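You operate a simulated robot arm through the tools that you are given. There is no shell and no other tool. Be economical: measure what you need, move in short steps, check, and stop when the job is done.

You are at the controls of a simulated robot arm. One attempt, no reset.

JOB
Take the green banded lug and leave it in the small blue tray. Fetch the wing nut from the top of the alignment table and set it on the mill end of the tube bench. Put the 25.4 brass block from the top of the alignment table on the demagnetiser plate and the 31.8 brass block on the yellow square. Any order will do. Set down upright: green banded lug, brass block.

It is judged by the outcome, as a careful person would: the job done as asked, and still so three seconds after it is handed in. It fails if anything else is knocked over, pushed out of place, dropped, spilled or broken.

ROBOT AND FRAMES
A 6-joint arm with a two-finger parallel gripper on a trunk, on a base that drives. Base frame: it is fixed to the floor where the robot stands at the start and does not move with it; the origin is under the middle of the robot, x ahead of it, y to its left, z up. Readings come in mm, degrees, newtons and seconds.
With the tool pointing down near the work surface it reaches from about 320 to 700 mm from the robot's upright axis, wherever it stands. Its first joint turns from -166.0 to 166.0 degrees. Places, roughly: brass block [-750, -1500, 750]; demagnetiser plate [400, -300, 900]; green banded lug (7x4x5 cm) [500, 0, 1100]; mill end of the tube bench [-4200, 400, 900]; small blue tray (24x15x4 cm) [-2000, 2000, 900]; wing nut [-750, -1250, 750]; yellow square [500, -1300, 800]. Payload 4.1 kg.
The TCP is the grasp point between the finger pads, 23 mm short of the fingertips. In the tool frame z runs along the fingers and y along their closing line. The gripper opens to 94 mm. The fingers are 38 mm wide and 10 mm thick; the gripper's body (54 by 96 mm) begins 39 mm behind the TCP.
Orientation is that of the tool frame in the base frame, as a unit quaternion [w, x, y, z]. With the fingers straight down and closing along the base's y, the tool's x points along the base's -x, its y along +y and its z along -z.

CONTROLS
- The arm moves only by the tool servo_tool. Its argument "plan" is text: rows parted by semicolons, each of 7 numbers parted by spaces: the turn, a rotation vector about the tool's x, y, z in degrees, then the shift along the tool's x, y, z in mm, then the closure in counts, from 0 (fully open) to 255 (shut). In form: rx ry rz x y z grip; .... A call has 1 to 8 rows; each row is the pose to reach, as a shift and turn from the pose commanded when the call began, along the tool's axes at that moment. Rows are played at 5 a second. More than 50 mm and 8.6 degrees between two rows, or a gripper value outside its range, and nothing of the call is played. Where a pose cannot be reached the arm comes as near as it can. A force on the tool above 40 N (or 10 N above the force at the start of the call, whichever is more), or a blocked arm, ends the call early, and 0.2 s more pass. The fingers move at their own pace (about 45 mm/s each) and stop on an object; they squeeze with about 22 N. The grip force told is the motor's: it shows also when the fingers shut on nothing. Time passes only in rows, and 0.2 s behind the last, so rows that repeat a pose let the fingers close. It gives the time, the measured TCP pose, the force on the tool (base axes), the opening and the grip force at its end, in the units of the frame above (readings bear some noise), with the torque about the TCP (base axes, N m) and any sound that the robot's microphone picked up, and new pictures: "views" is both (left out), scene, wrist or none.
- Cameras (640 x 400 px; columns grow to the right, rows downward): "scene" is now at [16.3, 126.5, 1568.9]; the picture's right is [-0.48, -0.88, 0.00], its down [-0.56, 0.31, -0.77] and it looks along [0.67, -0.37, -0.64] (base axes); focal length 280 px, centre (320, 200). "wrist" rides on the gripper at [86, 16, -74] in the tool frame; the picture's right is [-0.18, 0.98, 0.00], its down [-0.58, -0.11, -0.81] and it looks along [-0.79, -0.15, 0.59] (tool axes); focal length 243 px, centre (320, 200). There is no depth. A picture from a camera that has moved, and an enlarged one, comes with that camera's place and axes in the base frame and with its lens.
- lift_body(by): slides the trunk up (or, below 0, down) by that many mm; the arm and the scene camera ride with it, the base frame stays. It gives what a move gives, with no picture.
- base_move(legs): drives the robot by 1 to 6 legs, each [ahead, turn to the left] in mm and degrees, along the robot's own axes; the way and the turn of a leg run together, so that a leg with both is an arc; at most 1500 mm and 180 degrees a leg. The arm and the cameras ride along, it lands a little off, and it stops where it bumps. It gives what a move gives, and a new picture of the scene camera.
- turn_head(pan, tilt): turns the head with the scene camera to pan (to the left, within 155 degrees either way) and tilt (down, from -29 to 69), counted from straight ahead of the robot. It gives what a move gives, and a new picture of the scene camera.
- zoom(camera, box): a new picture of the part [left, top, right, bottom] of that camera's present view, enlarged. It takes no simulated time.
- sign_off(): hands the job in; it is judged then, once.

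Go step by step. Nothing tells you exact positions but the pictures and the camera data: compare them with the known pose of the tool, close in by small moves and look again before you grip or let go. The budget is 165 turns and 260 pictures, counting those below and the enlarged ones. Unless the task says otherwise, let go and move clear before handing in.

The tools are called after "Request:" as a command line: name --argument value ..., lists and objects as JSON in quotes. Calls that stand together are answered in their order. servo_tool: Moves the arm, as the interface text tells. Its arguments: {"type":"object","properties":{"plan":{"type":"string"},"views":{"type":"string","enum":["both","scene","wrist","none"]}},"required":["plan"]} The other tools are called the same way: lift_body (by) slides the trunk up or down; base_move (legs) drives the base; turn_head (pan, tilt) turns the head that bears the scene camera; zoom (camera, box) takes an enlarged picture of a part of a camera's view; sign_off () hands the job in.

At the start:

```text
time: 0.0
tool_pos: [413.0, -120.1, 1232.5]
tool_rot: [0.0, 0.001, 1.0, -0.001]
wrist_force: [0.0, 0.3, 0.6]
ft_torque: [0.0, -0.02, 0.0]
gripper_width: 94.2
grip_force: 0.0
trunk travel left (down, up): [-525.0, 65.0]
robot x, y, heading: [0.2, 0.6, -0.3]
head pan, tilt: [-28.8, 39.7]
```

scene: 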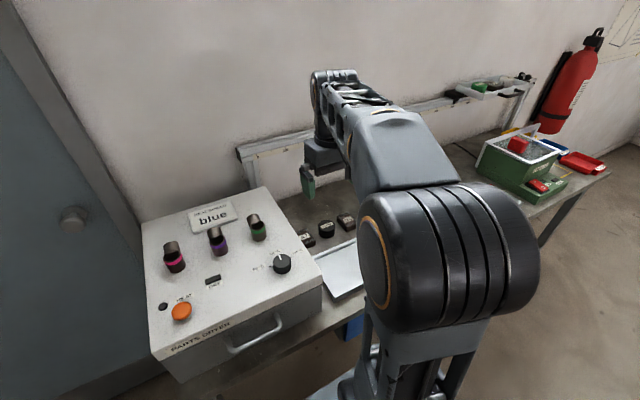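
wrist: 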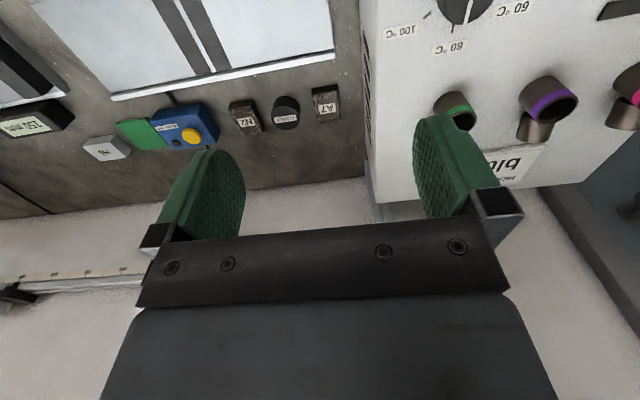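

I see a parts dryer with three banded lugs on top (pink, purple, green) and a sign, with a bench behind. I'll zoom in for details before moving.

Request:
zoom --camera "scene" --box '[130, 180, 370, 330]'

Request:
zoom --camera "wrist" --box '[360, 0, 640, 175]'

Request:
zoom --camera "wrist" --box '[0, 0, 360, 225]'

```text
2.67 times, centred on (250, 255) of scene
camera zoom: at [16.3, 126.5, 1568.9], right [-0.48, -0.88, 0.0], down [-0.56, 0.31, -0.77], along [0.67, -0.37, -0.64], focal length 746 px, centre (507, 53)
```

zoom: 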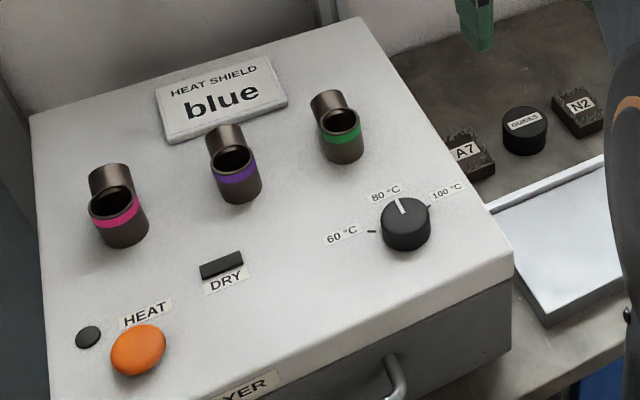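

```text
2.29 times, centred on (500, 88) of wrist
camera zoom: at [326.7, -103.9, 1307.8], right [0.18, 0.98, 0.0], down [0.58, -0.11, 0.81], along [0.79, -0.15, -0.59], focal length 555 px, centre (-91, 457)
```

zoom: 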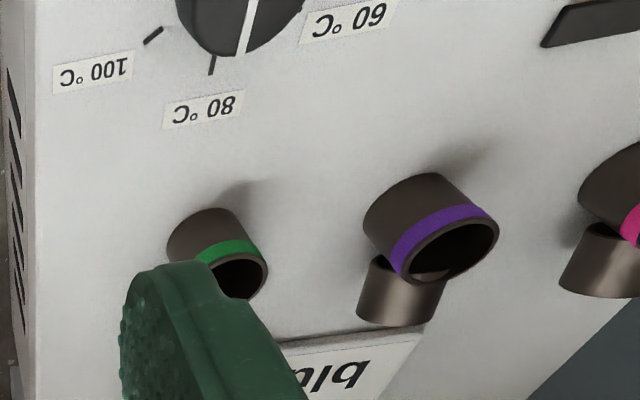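

```text
1.78 times, centred on (180, 112) of wrist
camera zoom: at [326.7, -103.9, 1307.8], right [0.18, 0.98, 0.0], down [0.58, -0.11, 0.81], along [0.79, -0.15, -0.59], focal length 431 px, centre (569, 356)
```

zoom: 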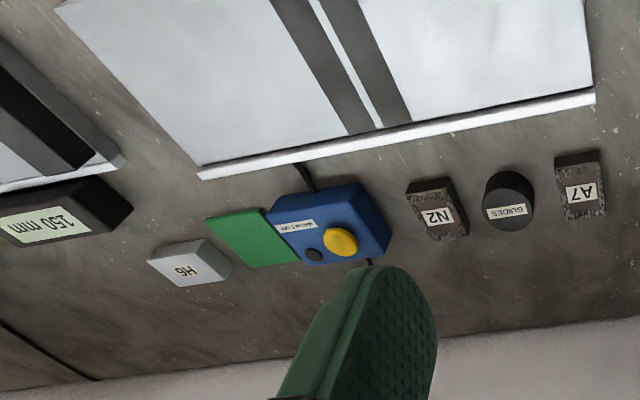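

The green lug's ring top triangulates to about (522, 25, 1072). I'll move above it and look again.

Request:
servo_tool --plan "0 0 0 -30 45 0 0; 0 0 0 -60 80 0 0; 0 0 0 -90 115 0 0; 0 0 0 -109 145 20 0; 0 0 0 -109 145 40 0"

```text
refused: row 1 steps farther than a row can; nothing moved
```

Row was slightly too long; I'll split it.

Request:
servo_tool --plan "0 0 0 -25 35 0 0; 0 0 0 -50 70 0 0; 0 0 0 -80 105 0 0; 0 0 0 -109 145 0 0; 0 0 0 -109 145 40 0"

```text
time: 1.2
tool_pos: [522.8, 29.8, 1193.5]
tool_rot: [0.0, 0.0, 1.0, -0.001]
wrist_force: [-0.6, -0.1, 1.5]
ft_torque: [-0.01, 0.01, 0.01]
gripper_width: 94.2
grip_force: 0.1
trunk travel left (down, up): [-525.0, 65.0]
robot x, y, heading: [-3.2, 2.2, 0.1]
head pan, tilt: [-28.8, 39.7]
camera scene: at [16.4, 126.6, 1569.0], right [-0.48, -0.88, 0.0], down [-0.56, 0.31, -0.77], along [0.67, -0.37, -0.64], focal length 280 px, centre (320, 200)
camera wrist: at [436.5, 44.8, 1268.6], right [0.18, 0.98, 0.0], down [0.58, -0.11, 0.81], along [0.79, -0.15, -0.59], focal length 243 px, centre (320, 200)
```

scene: 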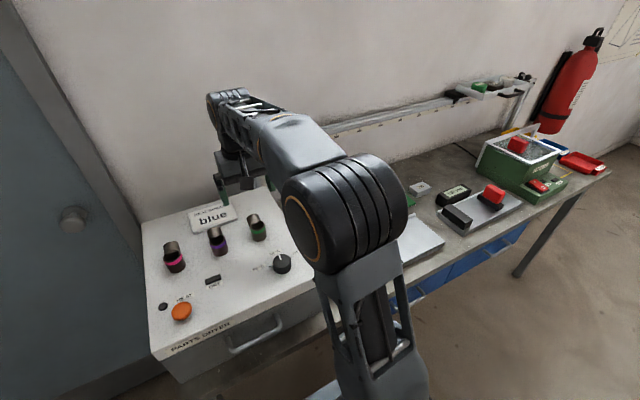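
wrist: 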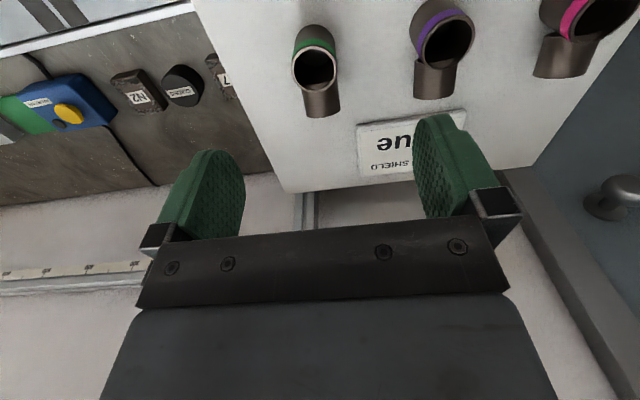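

Lug confirmed at about (524, 25), tail pointing +x. I'll descend around it and check before closing.

Request:
servo_tool --plan "0 0 0 -3 -5 45 0; 0 0 0 -3 -5 85 0; 0 0 0 -3 -5 115 0; 0 0 0 -3 -5 135 0; 0 0 0 -3 -5 142 0; 0 0 0 -3 -5 142 0"

```text
time: 2.6
tool_pos: [524.9, 22.5, 1053.8]
tool_rot: [0.003, 0.0, 1.0, 0.0]
wrist_force: [1.0, 1.1, 20.1]
ft_torque: [-0.12, 0.31, -0.01]
gripper_width: 93.9
grip_force: 0.2
trunk travel left (down, up): [-525.0, 65.0]
robot x, y, heading: [-0.6, -3.0, -0.0]
head pan, tilt: [-28.8, 39.7]
camera scene: at [14.9, 126.6, 1569.3], right [-0.48, -0.88, 0.0], down [-0.56, 0.31, -0.77], along [0.68, -0.37, -0.64], focal length 280 px, centre (320, 200)
camera wrist: at [438.4, 37.2, 1127.4], right [0.18, 0.98, 0.0], down [0.58, -0.11, 0.81], along [0.8, -0.15, -0.59], focal length 243 px, centre (320, 200)
```

scene: 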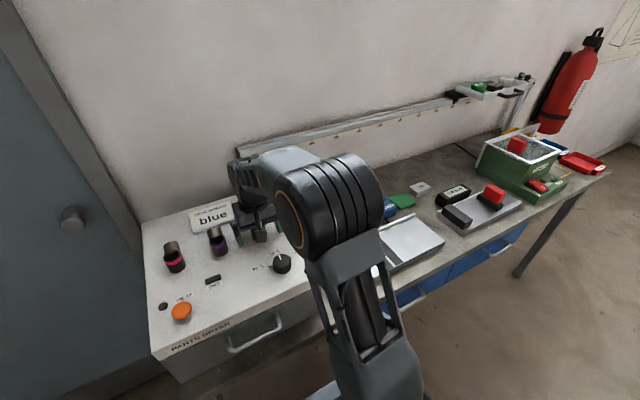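
wrist: 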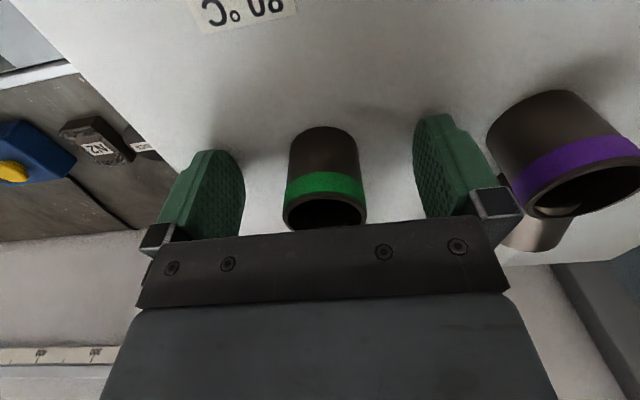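

The fingertips lightly touched the dryer top (z≈1031). I'll rise a few mm and close.

Request:
servo_tool --plan "0 0 0 0 0 -4 0; 0 0 0 0 1 -4 120; 0 0 0 0 1 -4 255; 0 0 0 0 1 -4 255; 0 0 0 0 1 -4 255; 0 0 0 0 1 -4 255"

```text
time: 4.0
tool_pos: [525.1, 21.9, 1054.8]
tool_rot: [-0.001, 0.0, 1.0, 0.001]
wrist_force: [0.2, -0.3, 0.2]
ft_torque: [0.01, 0.02, -0.01]
gripper_width: 36.2
grip_force: 21.9
trunk travel left (down, up): [-525.0, 65.0]
robot x, y, heading: [-3.1, 1.7, -0.0]
head pan, tilt: [-28.8, 39.7]
camera scene: at [16.4, 126.6, 1568.9], right [-0.48, -0.88, 0.0], down [-0.56, 0.31, -0.77], along [0.67, -0.37, -0.64], focal length 280 px, centre (320, 200)
camera wrist: at [438.7, 37.7, 1129.3], right [0.18, 0.98, 0.0], down [0.58, -0.11, 0.81], along [0.79, -0.15, -0.59], focal length 243 px, centre (320, 200)
```

scene: 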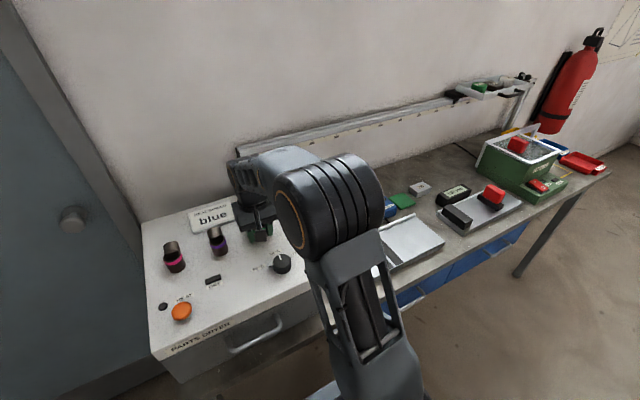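
wrist: 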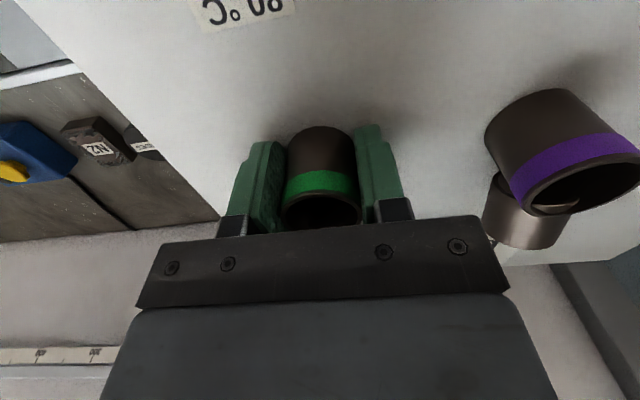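

Gripped at 36 mm. I'll lift it straight up and retract toward the robot.

Request:
servo_tool --plan "0 0 0 0 0 -30 255; 0 0 0 0 0 -75 255; 0 0 0 0 0 -120 255; 0 0 0 0 0 -150 255; 0 0 0 45 0 -150 255; 0 0 0 90 0 -150 255; 0 0 0 130 0 -150 255"

Request:
turn_head --pan 100 --tilt 25

```text
time: 5.6
tool_pos: [395.1, 22.2, 1204.7]
tool_rot: [0.0, -0.001, 1.0, 0.0]
wrist_force: [0.4, 0.0, -1.0]
ft_torque: [0.0, -0.02, -0.02]
gripper_width: 36.0
grip_force: 22.1
trunk travel left (down, up): [-525.0, 65.0]
robot x, y, heading: [-1.4, -1.4, -0.1]
head pan, tilt: [-28.8, 39.7]
camera scene: at [15.8, 126.5, 1568.9], right [-0.48, -0.88, 0.0], down [-0.56, 0.31, -0.77], along [0.67, -0.37, -0.64], focal length 280 px, centre (320, 200)
camera wrist: at [308.4, 38.5, 1279.8], right [0.18, 0.98, 0.0], down [0.58, -0.11, 0.81], along [0.79, -0.15, -0.59], focal length 243 px, centre (320, 200)
```

scene: 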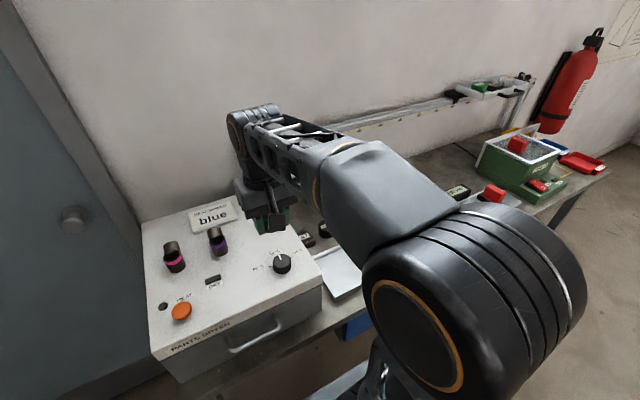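
wrist: 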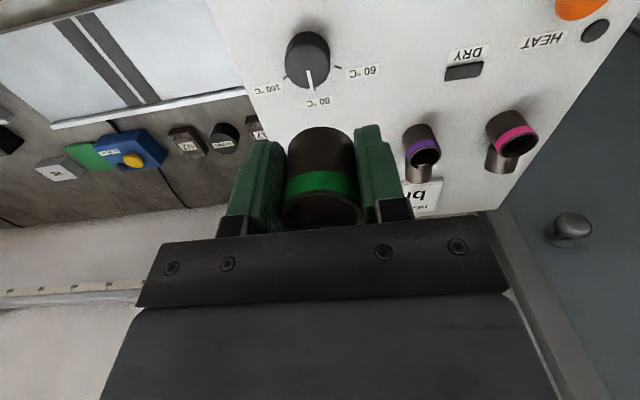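

```text
time: 7.7
tool_pos: [395.4, 23.4, 1205.1]
tool_rot: [-0.001, 0.0, 1.0, 0.0]
wrist_force: [-0.2, 0.0, -1.9]
ft_torque: [-0.02, -0.01, -0.02]
gripper_width: 35.8
grip_force: 22.3
trunk travel left (down, up): [-525.0, 65.0]
robot x, y, heading: [1.8, 1.0, -0.2]
head pan, tilt: [100.0, 25.0]
camera scene: at [-74.3, 258.3, 1591.7], right [0.98, 0.17, 0.0], down [0.07, -0.42, -0.91], along [-0.16, 0.89, -0.42], focal length 280 px, centre (320, 200)
```

scene: 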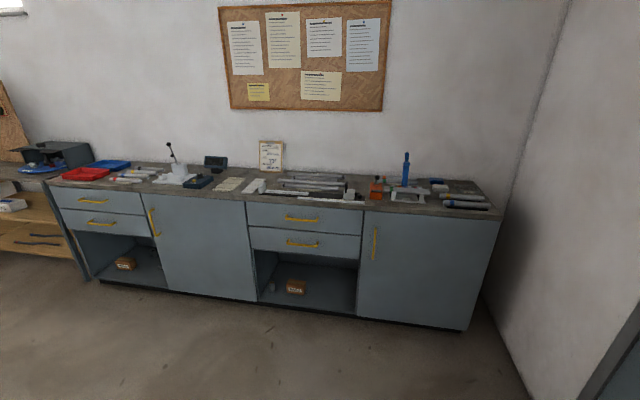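

The blue tray lies near (-2200, 2180) behind a red tray. I'll zoom to make sure, and look at the rest of the room.

Request:
zoom --camera "scene" --box '[0, 120, 256, 280]'

Request:
turn_head --pan 150 --tilt 25

Request:
turn_head --pan -110 --tilt 25

```text
2.50 times, centred on (128, 200) of scene
camera zoom: at [-74.3, 258.3, 1591.7], right [0.98, 0.17, 0.0], down [0.07, -0.42, -0.91], along [-0.16, 0.89, -0.42], focal length 699 px, centre (800, 200)
```

zoom: 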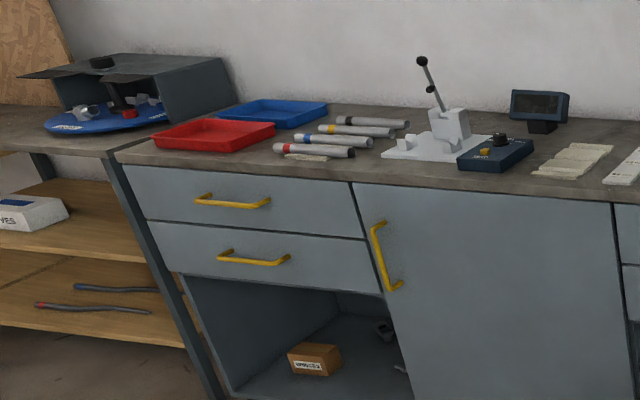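

```text
time: 8.9
tool_pos: [395.7, 23.8, 1203.5]
tool_rot: [0.0, 0.0, 1.0, 0.0]
wrist_force: [0.0, 0.6, -0.1]
ft_torque: [-0.01, 0.02, -0.02]
gripper_width: 36.3
grip_force: 22.1
trunk travel left (down, up): [-525.0, 65.0]
robot x, y, heading: [1.8, -2.4, -0.0]
head pan, tilt: [150.0, 25.0]
camera scene: at [-138.1, 213.7, 1591.8], right [0.5, 0.87, 0.0], down [0.37, -0.21, -0.91], along [-0.78, 0.45, -0.42], focal length 280 px, centre (320, 200)
```

scene: 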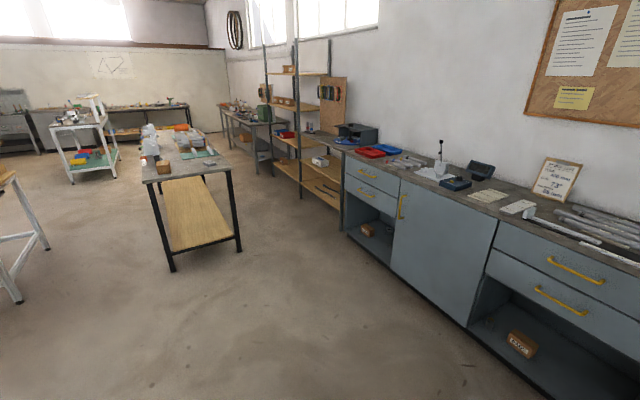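

```text
time: 12.5
tool_pos: [395.0, 21.5, 1204.4]
tool_rot: [0.0, 0.0, 1.0, 0.0]
wrist_force: [0.2, -0.6, -1.2]
ft_torque: [0.02, 0.03, -0.04]
gripper_width: 35.9
grip_force: 22.3
trunk travel left (down, up): [-525.0, 65.0]
robot x, y, heading: [0.7, 1.4, -0.3]
head pan, tilt: [-110.0, 25.0]
camera scene: at [-89.9, 81.0, 1591.8], right [-0.94, 0.34, 0.0], down [0.14, 0.4, -0.91], along [-0.31, -0.85, -0.42], focal length 280 px, centre (320, 200)
```

scene: 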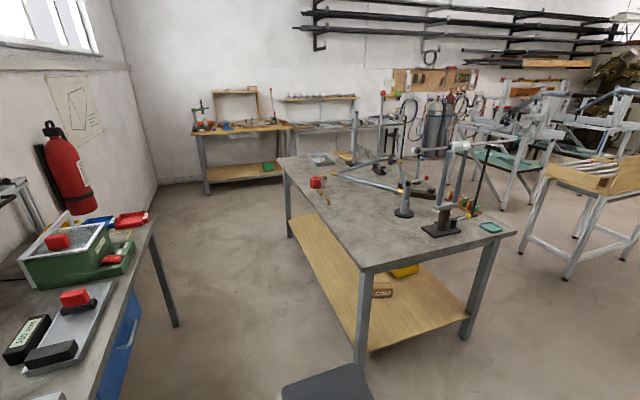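

The center table is the alignment table, the tall-legged one near (-2490…, 45–660) is probably the tube bench. I'll back off, and drive toward the counter with the blue tray.

Request:
base_move --legs '[[-300, 0], [0, 150.9], [1030, 0], [1030, 0]]'

Request:
turn_head --pan -40 --tilt 35

```text
time: 30.7
tool_pos: [-2486.1, 1152.3, 1205.0]
tool_rot: [0.0, 0.97, -0.244, 0.0]
wrist_force: [-0.6, -0.5, 0.6]
ft_torque: [-0.03, 0.01, 0.0]
gripper_width: 36.3
grip_force: 22.0
trunk travel left (down, up): [-525.0, 65.0]
robot x, y, heading: [-2127.5, 986.4, 152.0]
head pan, tilt: [-110.0, 25.0]
camera scene: at [-2083.1, 872.6, 1591.8], right [0.67, -0.75, 0.0], down [-0.32, -0.28, -0.91], along [0.68, 0.6, -0.42], focal length 280 px, centre (320, 200)
```

scene: 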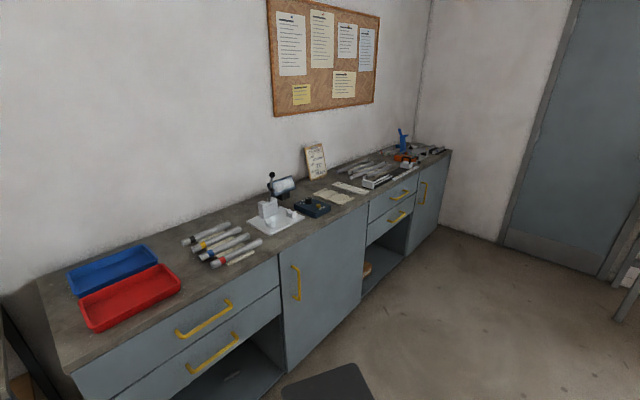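

```text
time: 32.1
tool_pos: [-2486.6, 1152.3, 1205.2]
tool_rot: [0.0, 0.97, -0.243, 0.0]
wrist_force: [-1.1, -1.6, -1.5]
ft_torque: [-0.01, -0.02, -0.01]
gripper_width: 35.8
grip_force: 22.1
trunk travel left (down, up): [-525.0, 65.0]
robot x, y, heading: [-2126.4, 983.5, 151.6]
head pan, tilt: [-40.0, 35.0]
camera scene: at [-2184.3, 892.9, 1576.0], right [0.93, 0.37, 0.0], down [0.21, -0.53, -0.82], along [-0.3, 0.76, -0.57], focal length 280 px, centre (320, 200)
```

scene: 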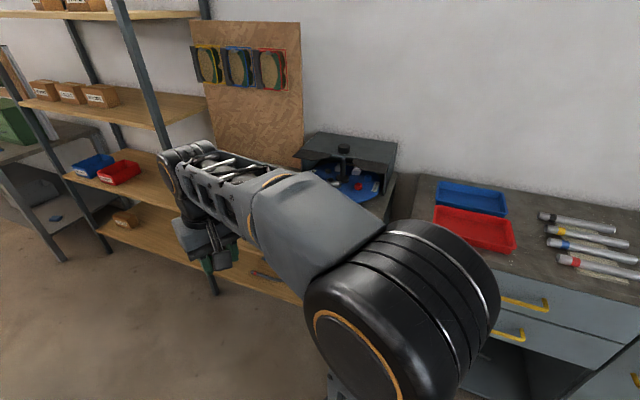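

The blue tray on the counter is around (-1955, 2028). I'll position the robot in front of it.

Request:
base_move --legs '[[0, -86], [350, 0], [0, 24.4]]'

Request:
turn_head --pan -20 --tilt 45

```text
time: 39.3
tool_pos: [-2010.6, 1702.6, 1206.0]
tool_rot: [0.0, 0.71, -0.705, 0.0]
wrist_force: [0.3, -0.1, -0.2]
ft_torque: [0.02, -0.03, -0.05]
gripper_width: 36.0
grip_force: 22.3
trunk travel left (down, up): [-525.0, 65.0]
robot x, y, heading: [-1986.1, 1308.3, 90.6]
head pan, tilt: [-40.0, 35.0]
camera scene: at [-2093.2, 1313.9, 1576.0], right [0.77, -0.64, 0.0], down [-0.37, -0.44, -0.82], along [0.52, 0.63, -0.57], focal length 280 px, centre (320, 200)
```

scene: 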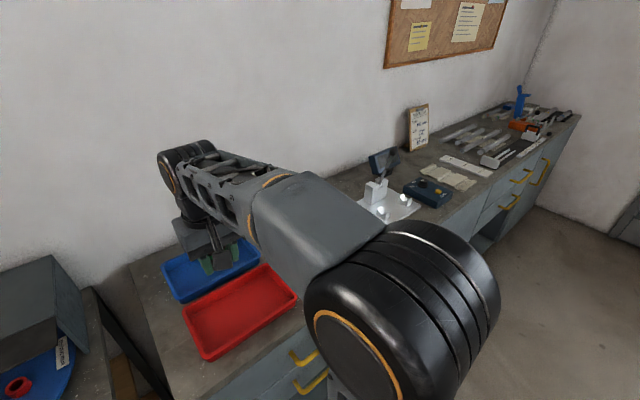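

```text
time: 40.2
tool_pos: [-2008.6, 1700.8, 1205.1]
tool_rot: [0.0, 0.709, -0.705, 0.0]
wrist_force: [-0.3, 0.8, -1.2]
ft_torque: [-0.02, 0.03, 0.02]
gripper_width: 35.9
grip_force: 22.0
trunk travel left (down, up): [-525.0, 65.0]
robot x, y, heading: [-1984.3, 1307.0, 90.3]
head pan, tilt: [-20.0, 45.0]
camera scene: at [-2121.8, 1322.8, 1561.2], right [0.94, -0.34, 0.0], down [-0.24, -0.67, -0.71], along [0.24, 0.67, -0.71], focal length 280 px, centre (320, 200)
```

scene: 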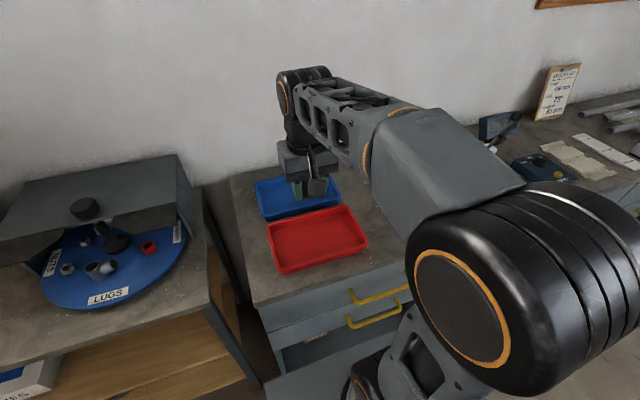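

Tray center about (-1964, 1985). I'll creep forward a little, extend the arm over the tray, and look with the wrist camera.

Request:
base_move --legs '[[50, 0]]'

Request:
servo_tool --plan "0 0 0 -45 -10 0 255; 0 0 0 -90 -25 0 255; 0 0 0 -135 -45 0 255; 0 0 0 -180 -45 0 255; 0 0 0 -215 -45 0 255; 0 0 0 -215 -45 45 255; 0 0 0 -215 -45 90 255"

```text
time: 41.1
tool_pos: [-2010.0, 1752.8, 1204.1]
tool_rot: [0.0, 0.709, -0.705, 0.0]
wrist_force: [-0.7, 1.5, -0.3]
ft_torque: [0.01, 0.03, 0.03]
gripper_width: 35.8
grip_force: 21.7
trunk travel left (down, up): [-525.0, 65.0]
robot x, y, heading: [-1986.1, 1351.6, 90.4]
head pan, tilt: [-20.0, 45.0]
camera scene: at [-2122.2, 1374.3, 1561.2], right [0.94, -0.34, 0.0], down [-0.24, -0.67, -0.71], along [0.24, 0.67, -0.71], focal length 280 px, centre (320, 200)
```

scene: 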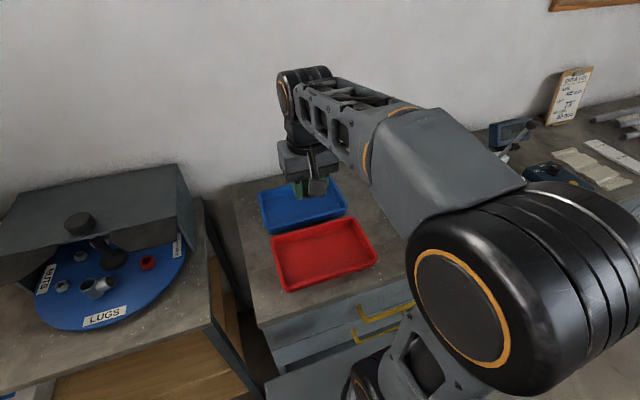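

```text
time: 42.7
tool_pos: [-1966.7, 1969.1, 1115.4]
tool_rot: [0.0, 0.71, -0.705, 0.0]
wrist_force: [-0.1, -0.9, 0.2]
ft_torque: [-0.01, 0.01, 0.01]
gripper_width: 36.2
grip_force: 22.7
trunk travel left (down, up): [-525.0, 65.0]
robot x, y, heading: [-1985.8, 1361.6, 90.4]
head pan, tilt: [-20.0, 45.0]
camera scene: at [-2122.2, 1373.6, 1561.2], right [0.94, -0.34, 0.0], down [-0.24, -0.67, -0.71], along [0.24, 0.67, -0.71], focal length 280 px, centre (320, 200)
camera wrist: at [-1982.3, 1882.2, 1190.3], right [-0.98, 0.18, 0.0], down [0.1, 0.58, 0.81], along [0.14, 0.79, -0.59], focal length 243 px, centre (320, 200)
```

scene: 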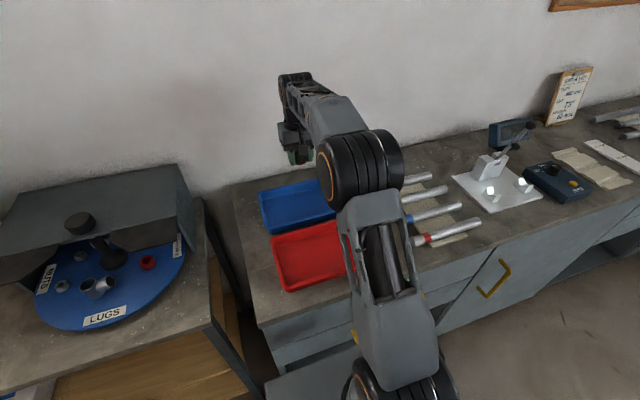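
wrist: 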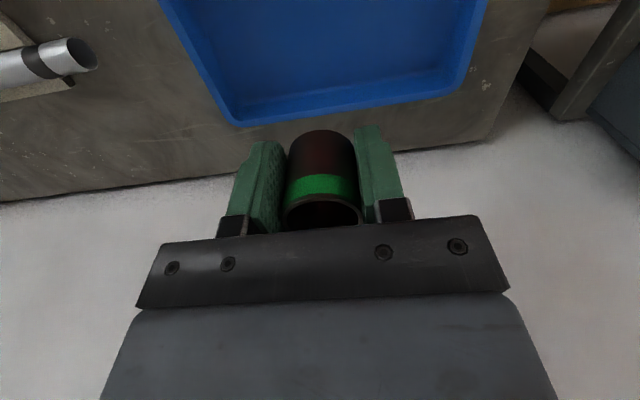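

Triangulating both views puts the tray rim higher, near z≈960, center about (-1980, 1964). I'll shift slightly and come down part way.

Request:
servo_tool --plan "0 0 0 20 13 0 255; 0 0 0 20 13 45 255; 0 0 0 20 13 90 255; 0 0 0 20 13 90 255"

```text
time: 43.7
tool_pos: [-1980.9, 1947.6, 1024.7]
tool_rot: [0.001, 0.71, -0.705, 0.001]
wrist_force: [-0.1, -0.8, -0.7]
ft_torque: [-0.04, -0.05, 0.01]
gripper_width: 36.1
grip_force: 22.2
trunk travel left (down, up): [-525.0, 65.0]
robot x, y, heading: [-1988.5, 1358.6, 90.4]
head pan, tilt: [-20.0, 45.0]
camera scene: at [-2122.2, 1373.4, 1561.2], right [0.94, -0.34, 0.0], down [-0.24, -0.67, -0.71], along [0.24, 0.67, -0.71], focal length 280 px, centre (320, 200)
camera wrist: at [-1995.7, 1860.5, 1099.1], right [-0.98, 0.18, 0.0], down [0.1, 0.58, 0.81], along [0.14, 0.79, -0.59], focal length 243 px, centre (320, 200)
```

scene: 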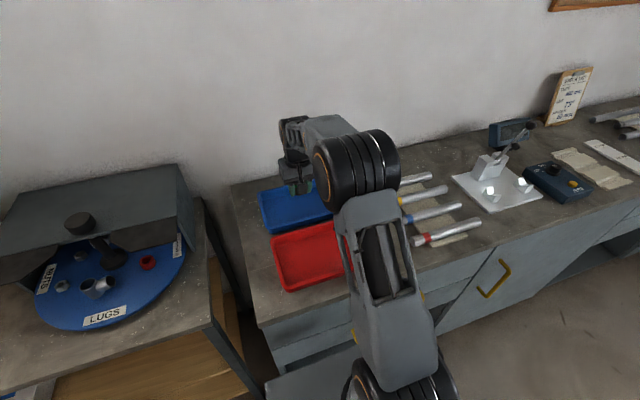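
wrist: 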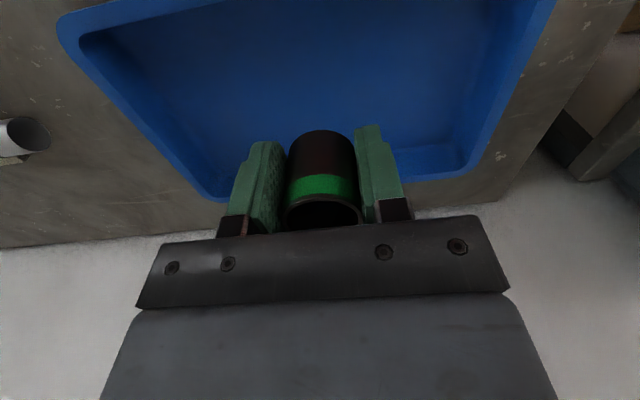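

Tray is x −1861…−2101, y 1880…2027, rim z≈960. I'll center and lower to near the floor.

Request:
servo_tool --plan "0 0 0 8 0 30 255; 0 0 0 8 0 55 255; 0 0 0 8 0 68 255; 0 0 0 8 0 72 255; 0 0 0 8 0 72 255"

```text
time: 44.9
tool_pos: [-1979.7, 1938.4, 951.4]
tool_rot: [0.0, 0.709, -0.705, 0.0]
wrist_force: [0.1, 0.1, -1.2]
ft_torque: [-0.02, 0.02, -0.01]
gripper_width: 36.2
grip_force: 22.5
trunk travel left (down, up): [-525.0, 65.0]
robot x, y, heading: [-1984.6, 1358.0, 90.4]
head pan, tilt: [-20.0, 45.0]
camera scene: at [-2122.2, 1373.5, 1561.2], right [0.94, -0.34, 0.0], down [-0.24, -0.67, -0.71], along [0.24, 0.67, -0.71], focal length 280 px, centre (320, 200)
camera wrist: at [-1995.0, 1852.8, 1026.7], right [-0.98, 0.18, 0.0], down [0.1, 0.58, 0.81], along [0.14, 0.79, -0.59], focal length 243 px, centre (320, 200)
```

scene: 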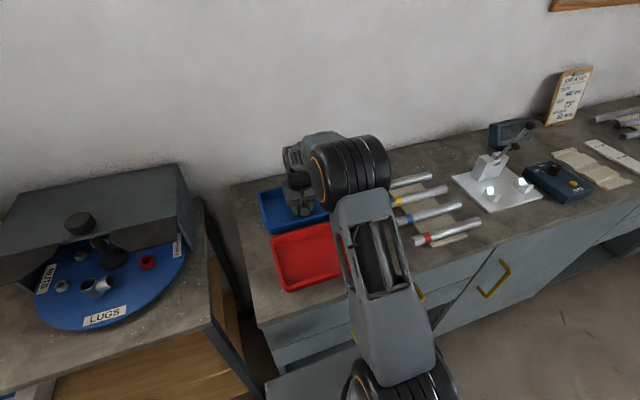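
wrist: 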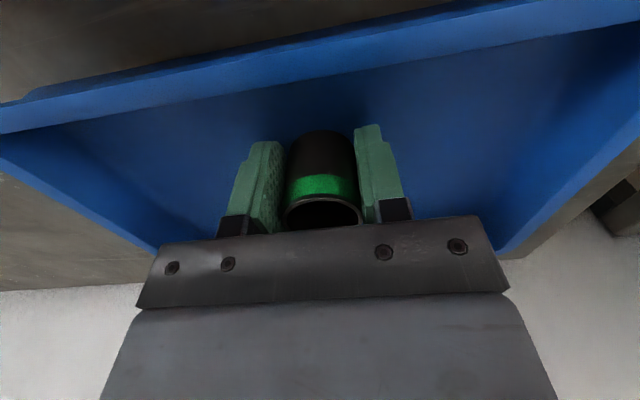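

No contact yet; I'll keep lowering in small steps.

Request:
servo_tool --plan "0 0 0 0 0 2 255; 0 0 0 0 0 4 255; 0 0 0 0 0 6 255; 0 0 0 0 0 6 255" --views "none"

```text
time: 45.9
tool_pos: [-1980.1, 1939.8, 948.3]
tool_rot: [0.0, 0.71, -0.705, 0.0]
wrist_force: [-0.9, 0.8, 4.1]
ft_torque: [0.04, 0.06, -0.01]
gripper_width: 35.8
grip_force: 21.7
trunk travel left (down, up): [-525.0, 65.0]
robot x, y, heading: [-1985.1, 1354.6, 90.6]
head pan, tilt: [-20.0, 45.0]
```

Contact (about 4 N). I'll release, then rise.

Request:
servo_tool --plan "0 0 0 0 0 1 255; 0 0 0 0 0 0 120; 0 0 0 0 0 0 60; 0 0 0 0 0 0 60; 0 0 0 0 0 -30 60; 0 0 0 0 0 -70 60; 0 0 0 0 0 -110 60; 0 0 0 0 0 -150 60"

```text
time: 47.7
tool_pos: [-1977.4, 1937.7, 1097.7]
tool_rot: [0.0, 0.71, -0.704, 0.0]
wrist_force: [-0.2, -0.1, 0.0]
ft_torque: [0.01, 0.03, -0.01]
gripper_width: 72.0
grip_force: 0.0
trunk travel left (down, up): [-525.0, 65.0]
robot x, y, heading: [-1984.6, 1353.2, 90.6]
head pan, tilt: [-20.0, 45.0]
camera scene: at [-2122.2, 1373.2, 1561.1], right [0.94, -0.34, 0.0], down [-0.24, -0.67, -0.71], along [0.24, 0.67, -0.71], focal length 280 px, centre (320, 200)
camera wrist: at [-1993.2, 1851.4, 1172.8], right [-0.98, 0.18, 0.0], down [0.1, 0.58, 0.81], along [0.14, 0.79, -0.59], focal length 243 px, centre (320, 200)
```

scene: 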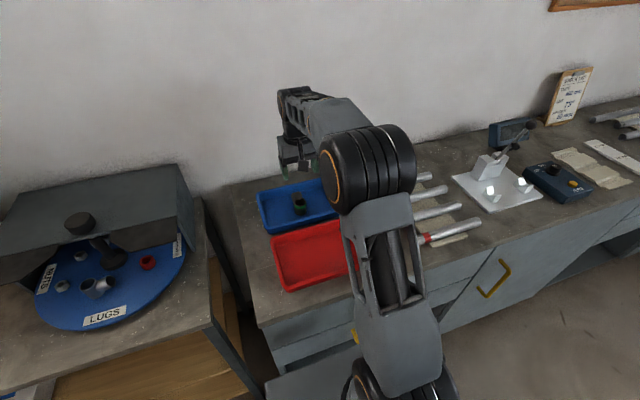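
wrist: 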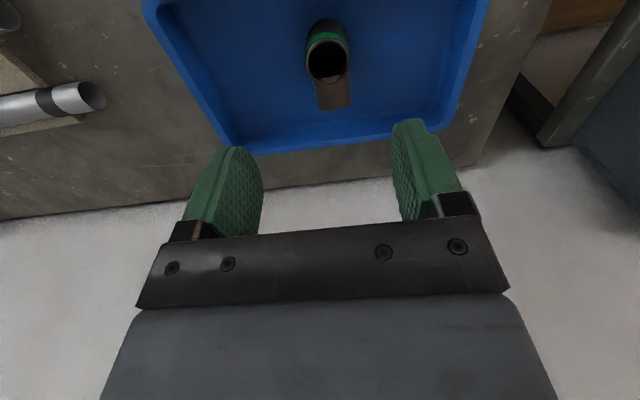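

The lug stands upright in the tray. I'll retract the arm and drive toward the alignment table.

Request:
servo_tool --plan "0 0 0 0 0 -45 0; 0 0 0 0 0 -90 0; 0 0 0 45 0 -100 0; 0 0 0 90 0 -100 0; 0 0 0 135 0 -100 0; 0 0 0 180 0 -100 0; 0 0 0 220 0 -100 0" --views "none"

Request:
base_move --legs '[[-300, 0], [0, -134.5], [1120, 0], [1120, 0], [0, -46]]'

Request:
turn_head --pan -35 --tilt 35

```text
time: 49.3
tool_pos: [-1976.5, 1716.4, 1198.2]
tool_rot: [0.001, 0.709, -0.705, 0.0]
wrist_force: [-0.5, 0.1, -0.4]
ft_torque: [0.02, 0.0, 0.0]
gripper_width: 94.2
grip_force: 0.0
trunk travel left (down, up): [-525.0, 65.0]
robot x, y, heading: [-1986.3, 1357.7, 90.5]
head pan, tilt: [-20.0, 45.0]
```

```text
time: 69.6
tool_pos: [-386.2, -937.0, 1197.8]
tool_rot: [0.001, 0.678, 0.735, -0.001]
wrist_force: [0.1, -0.3, -0.4]
ft_torque: [0.0, 0.04, -0.02]
gripper_width: 94.0
grip_force: 0.1
trunk travel left (down, up): [-525.0, 65.0]
robot x, y, heading: [-400.5, -574.2, -84.9]
head pan, tilt: [-20.0, 45.0]
stopped in leg 5: the robot was blocked; the commanded pose is now the measured one
camera scene: at [-263.0, -579.6, 1561.2], right [-0.96, 0.26, 0.0], down [0.19, 0.68, -0.71], along [-0.19, -0.68, -0.71], focal length 280 px, centre (320, 200)
```

scene: 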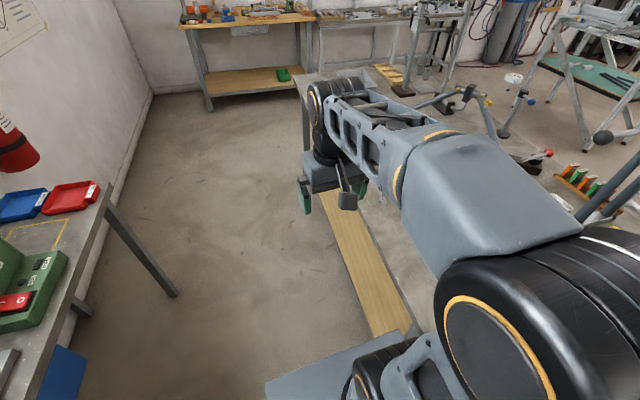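

```text
time: 70.4
tool_pos: [-384.6, -936.9, 1198.6]
tool_rot: [0.0, 0.678, 0.735, 0.0]
wrist_force: [-0.5, -0.4, -0.2]
ft_torque: [0.0, 0.01, 0.03]
gripper_width: 93.8
grip_force: 0.0
trunk travel left (down, up): [-525.0, 65.0]
robot x, y, heading: [-405.7, -576.8, -85.1]
head pan, tilt: [-35.0, 35.0]
camera scene: at [-285.7, -577.3, 1576.0], right [-0.86, 0.5, 0.0], down [0.29, 0.5, -0.82], along [-0.41, -0.71, -0.57], focal length 280 px, centre (320, 200)
```

scene: 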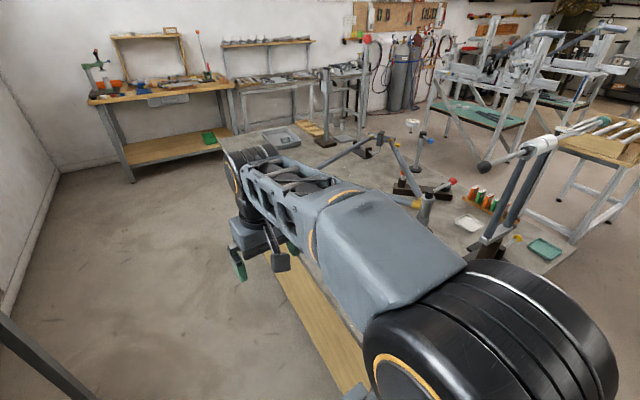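

The base touched something while turning, likely the table corner. I'll back off and look at the table from a clearer place.

Request:
base_move --legs '[[-250, 0]]'

Request:
turn_head --pan -70 --tilt 50

Request:
turn_head --pan 15 --tilt 40

```text
time: 72.2
tool_pos: [-405.2, -686.6, 1197.0]
tool_rot: [0.0, 0.676, 0.737, 0.001]
wrist_force: [-0.1, -0.2, -0.2]
ft_torque: [-0.03, 0.01, -0.01]
gripper_width: 93.9
grip_force: 0.0
trunk travel left (down, up): [-525.0, 65.0]
robot x, y, heading: [-424.5, -324.3, -84.5]
head pan, tilt: [-35.0, 35.0]
camera scene: at [-307.5, -326.3, 1576.0], right [-0.87, 0.5, 0.0], down [0.29, 0.5, -0.82], along [-0.41, -0.71, -0.57], focal length 280 px, centre (320, 200)
```

scene: 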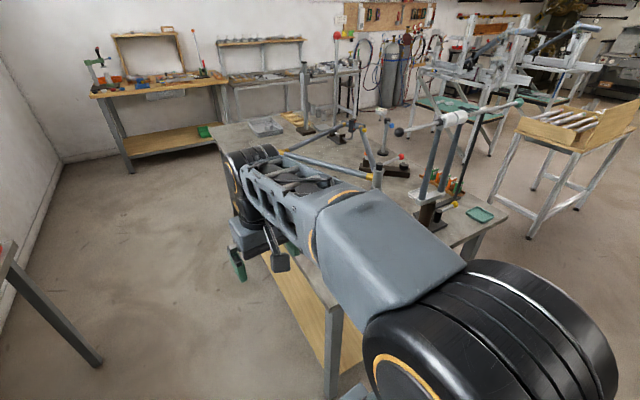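

```text
time: 73.2
tool_pos: [-404.2, -686.4, 1198.6]
tool_rot: [0.0, 0.675, 0.737, 0.0]
wrist_force: [-0.1, 0.2, -0.1]
ft_torque: [-0.01, 0.03, -0.02]
gripper_width: 94.2
grip_force: 0.1
trunk travel left (down, up): [-525.0, 65.0]
robot x, y, heading: [-428.9, -326.8, -84.9]
head pan, tilt: [-70.0, 50.0]
camera scene: at [-333.2, -283.3, 1554.3], right [-0.43, 0.91, 0.0], down [0.69, 0.33, -0.64], along [-0.58, -0.27, -0.77], focal length 280 px, centre (320, 200)
```

scene: 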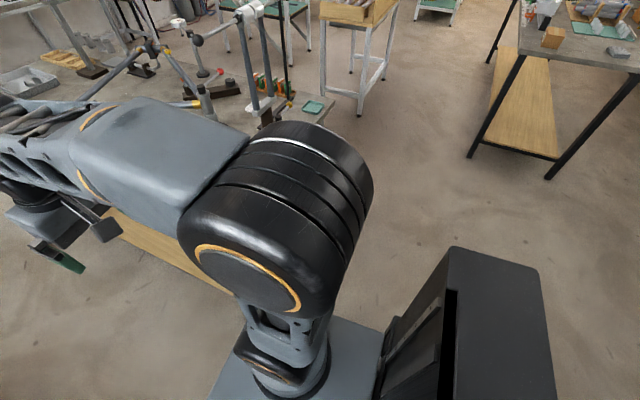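

```text
time: 74.8
tool_pos: [-404.7, -687.7, 1198.1]
tool_rot: [0.0, 0.676, 0.737, 0.0]
wrist_force: [-1.2, -0.2, -0.4]
ft_torque: [0.05, -0.01, 0.0]
gripper_width: 94.1
grip_force: 0.1
trunk travel left (down, up): [-525.0, 65.0]
robot x, y, heading: [-430.4, -328.4, -84.9]
head pan, tilt: [15.0, 40.0]
camera scene: at [-234.3, -330.4, 1568.4], right [-0.94, -0.34, 0.0], down [-0.22, 0.6, -0.77], along [0.26, -0.72, -0.64], focal length 280 px, centre (320, 200)
```

scene: 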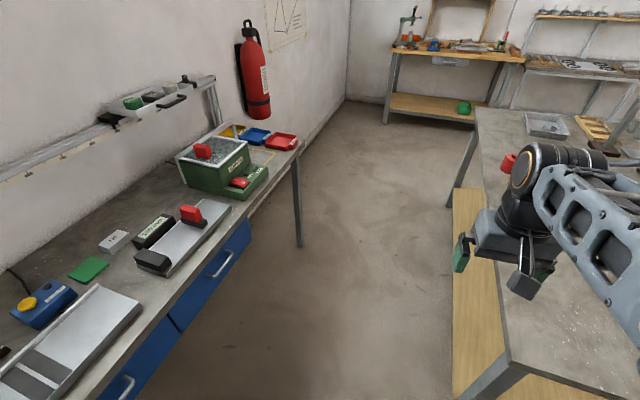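

The aisle between table (x≈-600) and front bench (x≈285) is clear; I'll go down its middle (x≈-157) heading -90 and look at the table.

Request:
base_move --legs '[[0, 60], [300, 0], [0, -65], [900, 0]]'

Request:
turn_head --pan -85 --tilt 45

```text
time: 86.8
tool_pos: [-163.7, -1725.6, 1198.0]
tool_rot: [0.0, 0.708, 0.706, 0.0]
wrist_force: [0.4, 0.3, -0.5]
ft_torque: [0.02, 0.01, -0.03]
gripper_width: 94.0
grip_force: 0.0
trunk travel left (down, up): [-525.0, 65.0]
robot x, y, heading: [-152.4, -1364.6, -90.1]
head pan, tilt: [15.0, 40.0]
camera scene: at [38.6, -1385.1, 1568.4], right [-0.97, -0.26, 0.0], down [-0.17, 0.62, -0.77], along [0.2, -0.74, -0.64], focal length 280 px, centre (320, 200)
```

scene: 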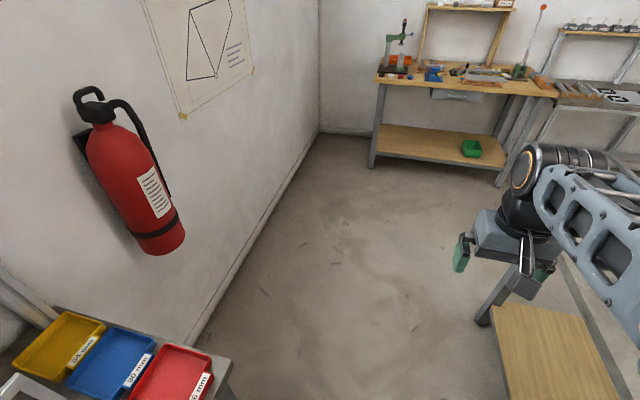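

```text
time: 88.5
tool_pos: [-163.2, -1724.4, 1198.6]
tool_rot: [0.0, 0.708, 0.706, -0.001]
wrist_force: [0.8, 0.6, -0.8]
ft_torque: [-0.01, 0.01, 0.0]
gripper_width: 94.1
grip_force: 0.1
trunk travel left (down, up): [-525.0, 65.0]
robot x, y, heading: [-151.6, -1362.3, -90.1]
head pan, tilt: [-85.0, 45.0]
camera scene: at [-64.3, -1309.8, 1561.2], right [-0.09, 1.0, 0.0], down [0.7, 0.06, -0.71], along [-0.7, -0.06, -0.71], focal length 280 px, centre (320, 200)
```

scene: 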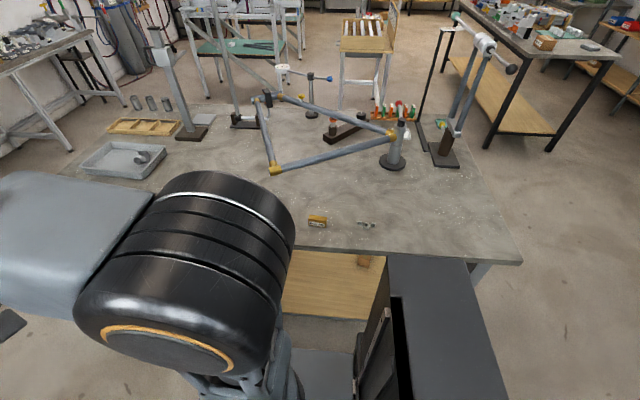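

Request:
zoom --camera "scene" --box '[290, 190, 450, 290]'

Request:
zoom --camera "scene" --box '[100, 80, 420, 280]'

```text
4.00 times, centred on (370, 240) of scene
camera zoom: at [-64.3, -1309.8, 1561.2], right [-0.09, 1.0, 0.0], down [0.7, 0.06, -0.71], along [-0.7, -0.06, -0.71], focal length 1119 px, centre (120, 40)
```

zoom: 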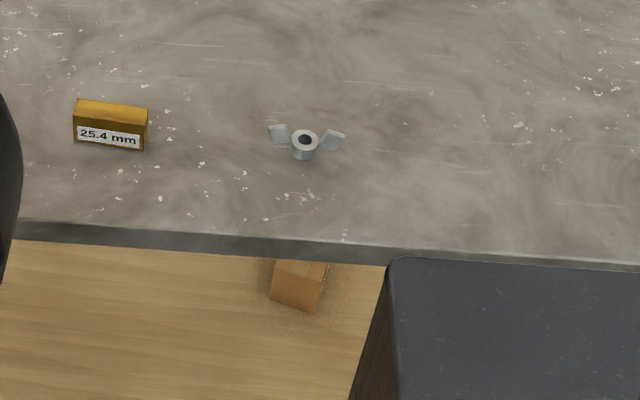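

```text
2.00 times, centred on (260, 180) of scene
camera zoom: at [-64.3, -1309.8, 1561.2], right [-0.09, 1.0, 0.0], down [0.7, 0.06, -0.71], along [-0.7, -0.06, -0.71], focal length 560 px, centre (440, 240)
```

zoom: 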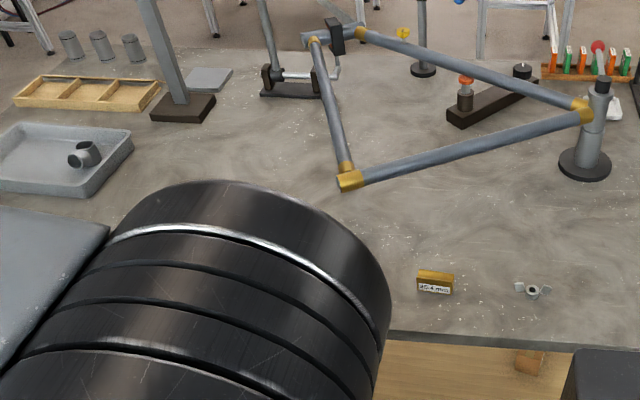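

The 25.4 block (≈(-735,-1378)) and the wing nut (≈(-730,-1198)) are visible; the 31.8 block isn't yet. I'll swing the arm over the table keeping the tool orientation (closing along base x) and look with the wrist camera.

Request:
servo_tool --plan "0 0 0 8 -45 0 0; 0 0 0 16 -90 0 0; 0 0 0 26 -135 0 0; 0 0 0 44 -178 0 0; 0 0 0 64 -220 0 0; 0 0 0 84 -260 0 0; 0 0 0 100 -300 0 0; 0 0 0 120 -340 0 0"

```text
time: 90.3
tool_pos: [-504.2, -1601.5, 1199.8]
tool_rot: [0.0, 0.709, 0.705, 0.0]
wrist_force: [-0.4, 0.4, 0.1]
ft_torque: [0.03, -0.03, 0.03]
gripper_width: 94.1
grip_force: 0.1
trunk travel left (down, up): [-525.0, 65.0]
robot x, y, heading: [-151.2, -1361.6, -89.9]
head pan, tilt: [-85.0, 45.0]
camera scene: at [-65.1, -1309.7, 1561.2], right [-0.09, 1.0, 0.0], down [0.7, 0.06, -0.71], along [-0.7, -0.06, -0.71], focal length 280 px, centre (320, 200)
camera wrist: at [-487.0, -1515.9, 1274.3], right [0.98, -0.19, 0.0], down [-0.11, -0.58, 0.81], along [-0.15, -0.79, -0.59], focal length 243 px, centre (320, 200)
```

scene: 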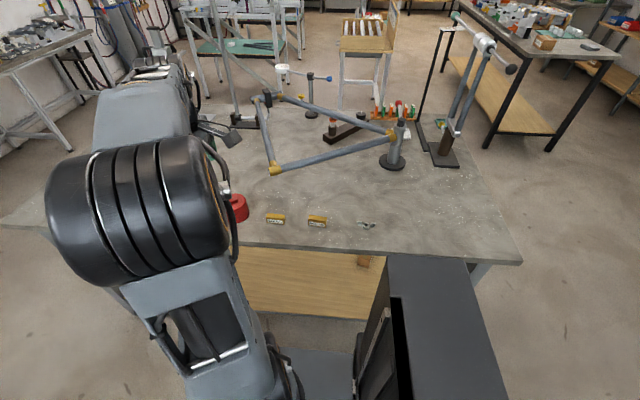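
wrist: 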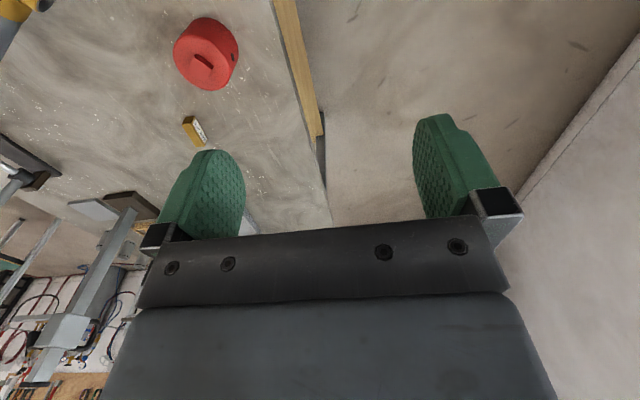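

Request:
zoom --camera "wrist" --box '[150, 90, 246, 150]'

Request:
zoom --camera "scene" --box '[220, 180, 380, 280]'

```text
6.67 times, centred on (198, 120) of wrist
camera zoom: at [-487.0, -1515.9, 1274.3], right [0.98, -0.19, 0.0], down [-0.11, -0.58, 0.81], along [-0.15, -0.79, -0.59], focal length 1618 px, centre (1133, 733)
```

zoom: 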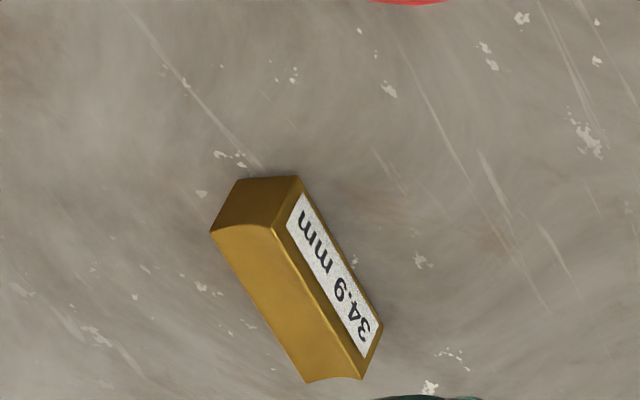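

```text
4.00 times, centred on (300, 230) of scene
camera zoom: at [-65.1, -1309.7, 1561.2], right [-0.09, 1.0, 0.0], down [0.7, 0.06, -0.71], along [-0.7, -0.06, -0.71], focal length 1119 px, centre (400, 80)
```

zoom: 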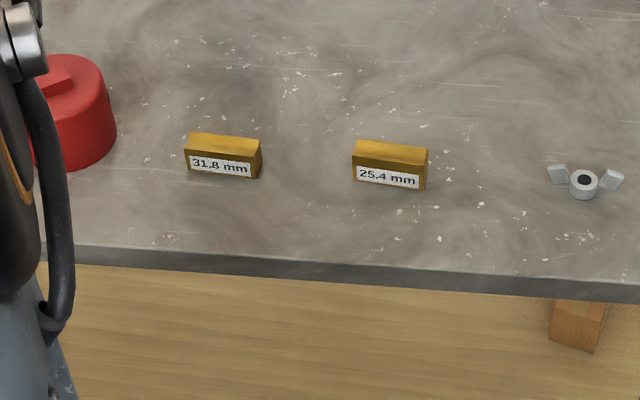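

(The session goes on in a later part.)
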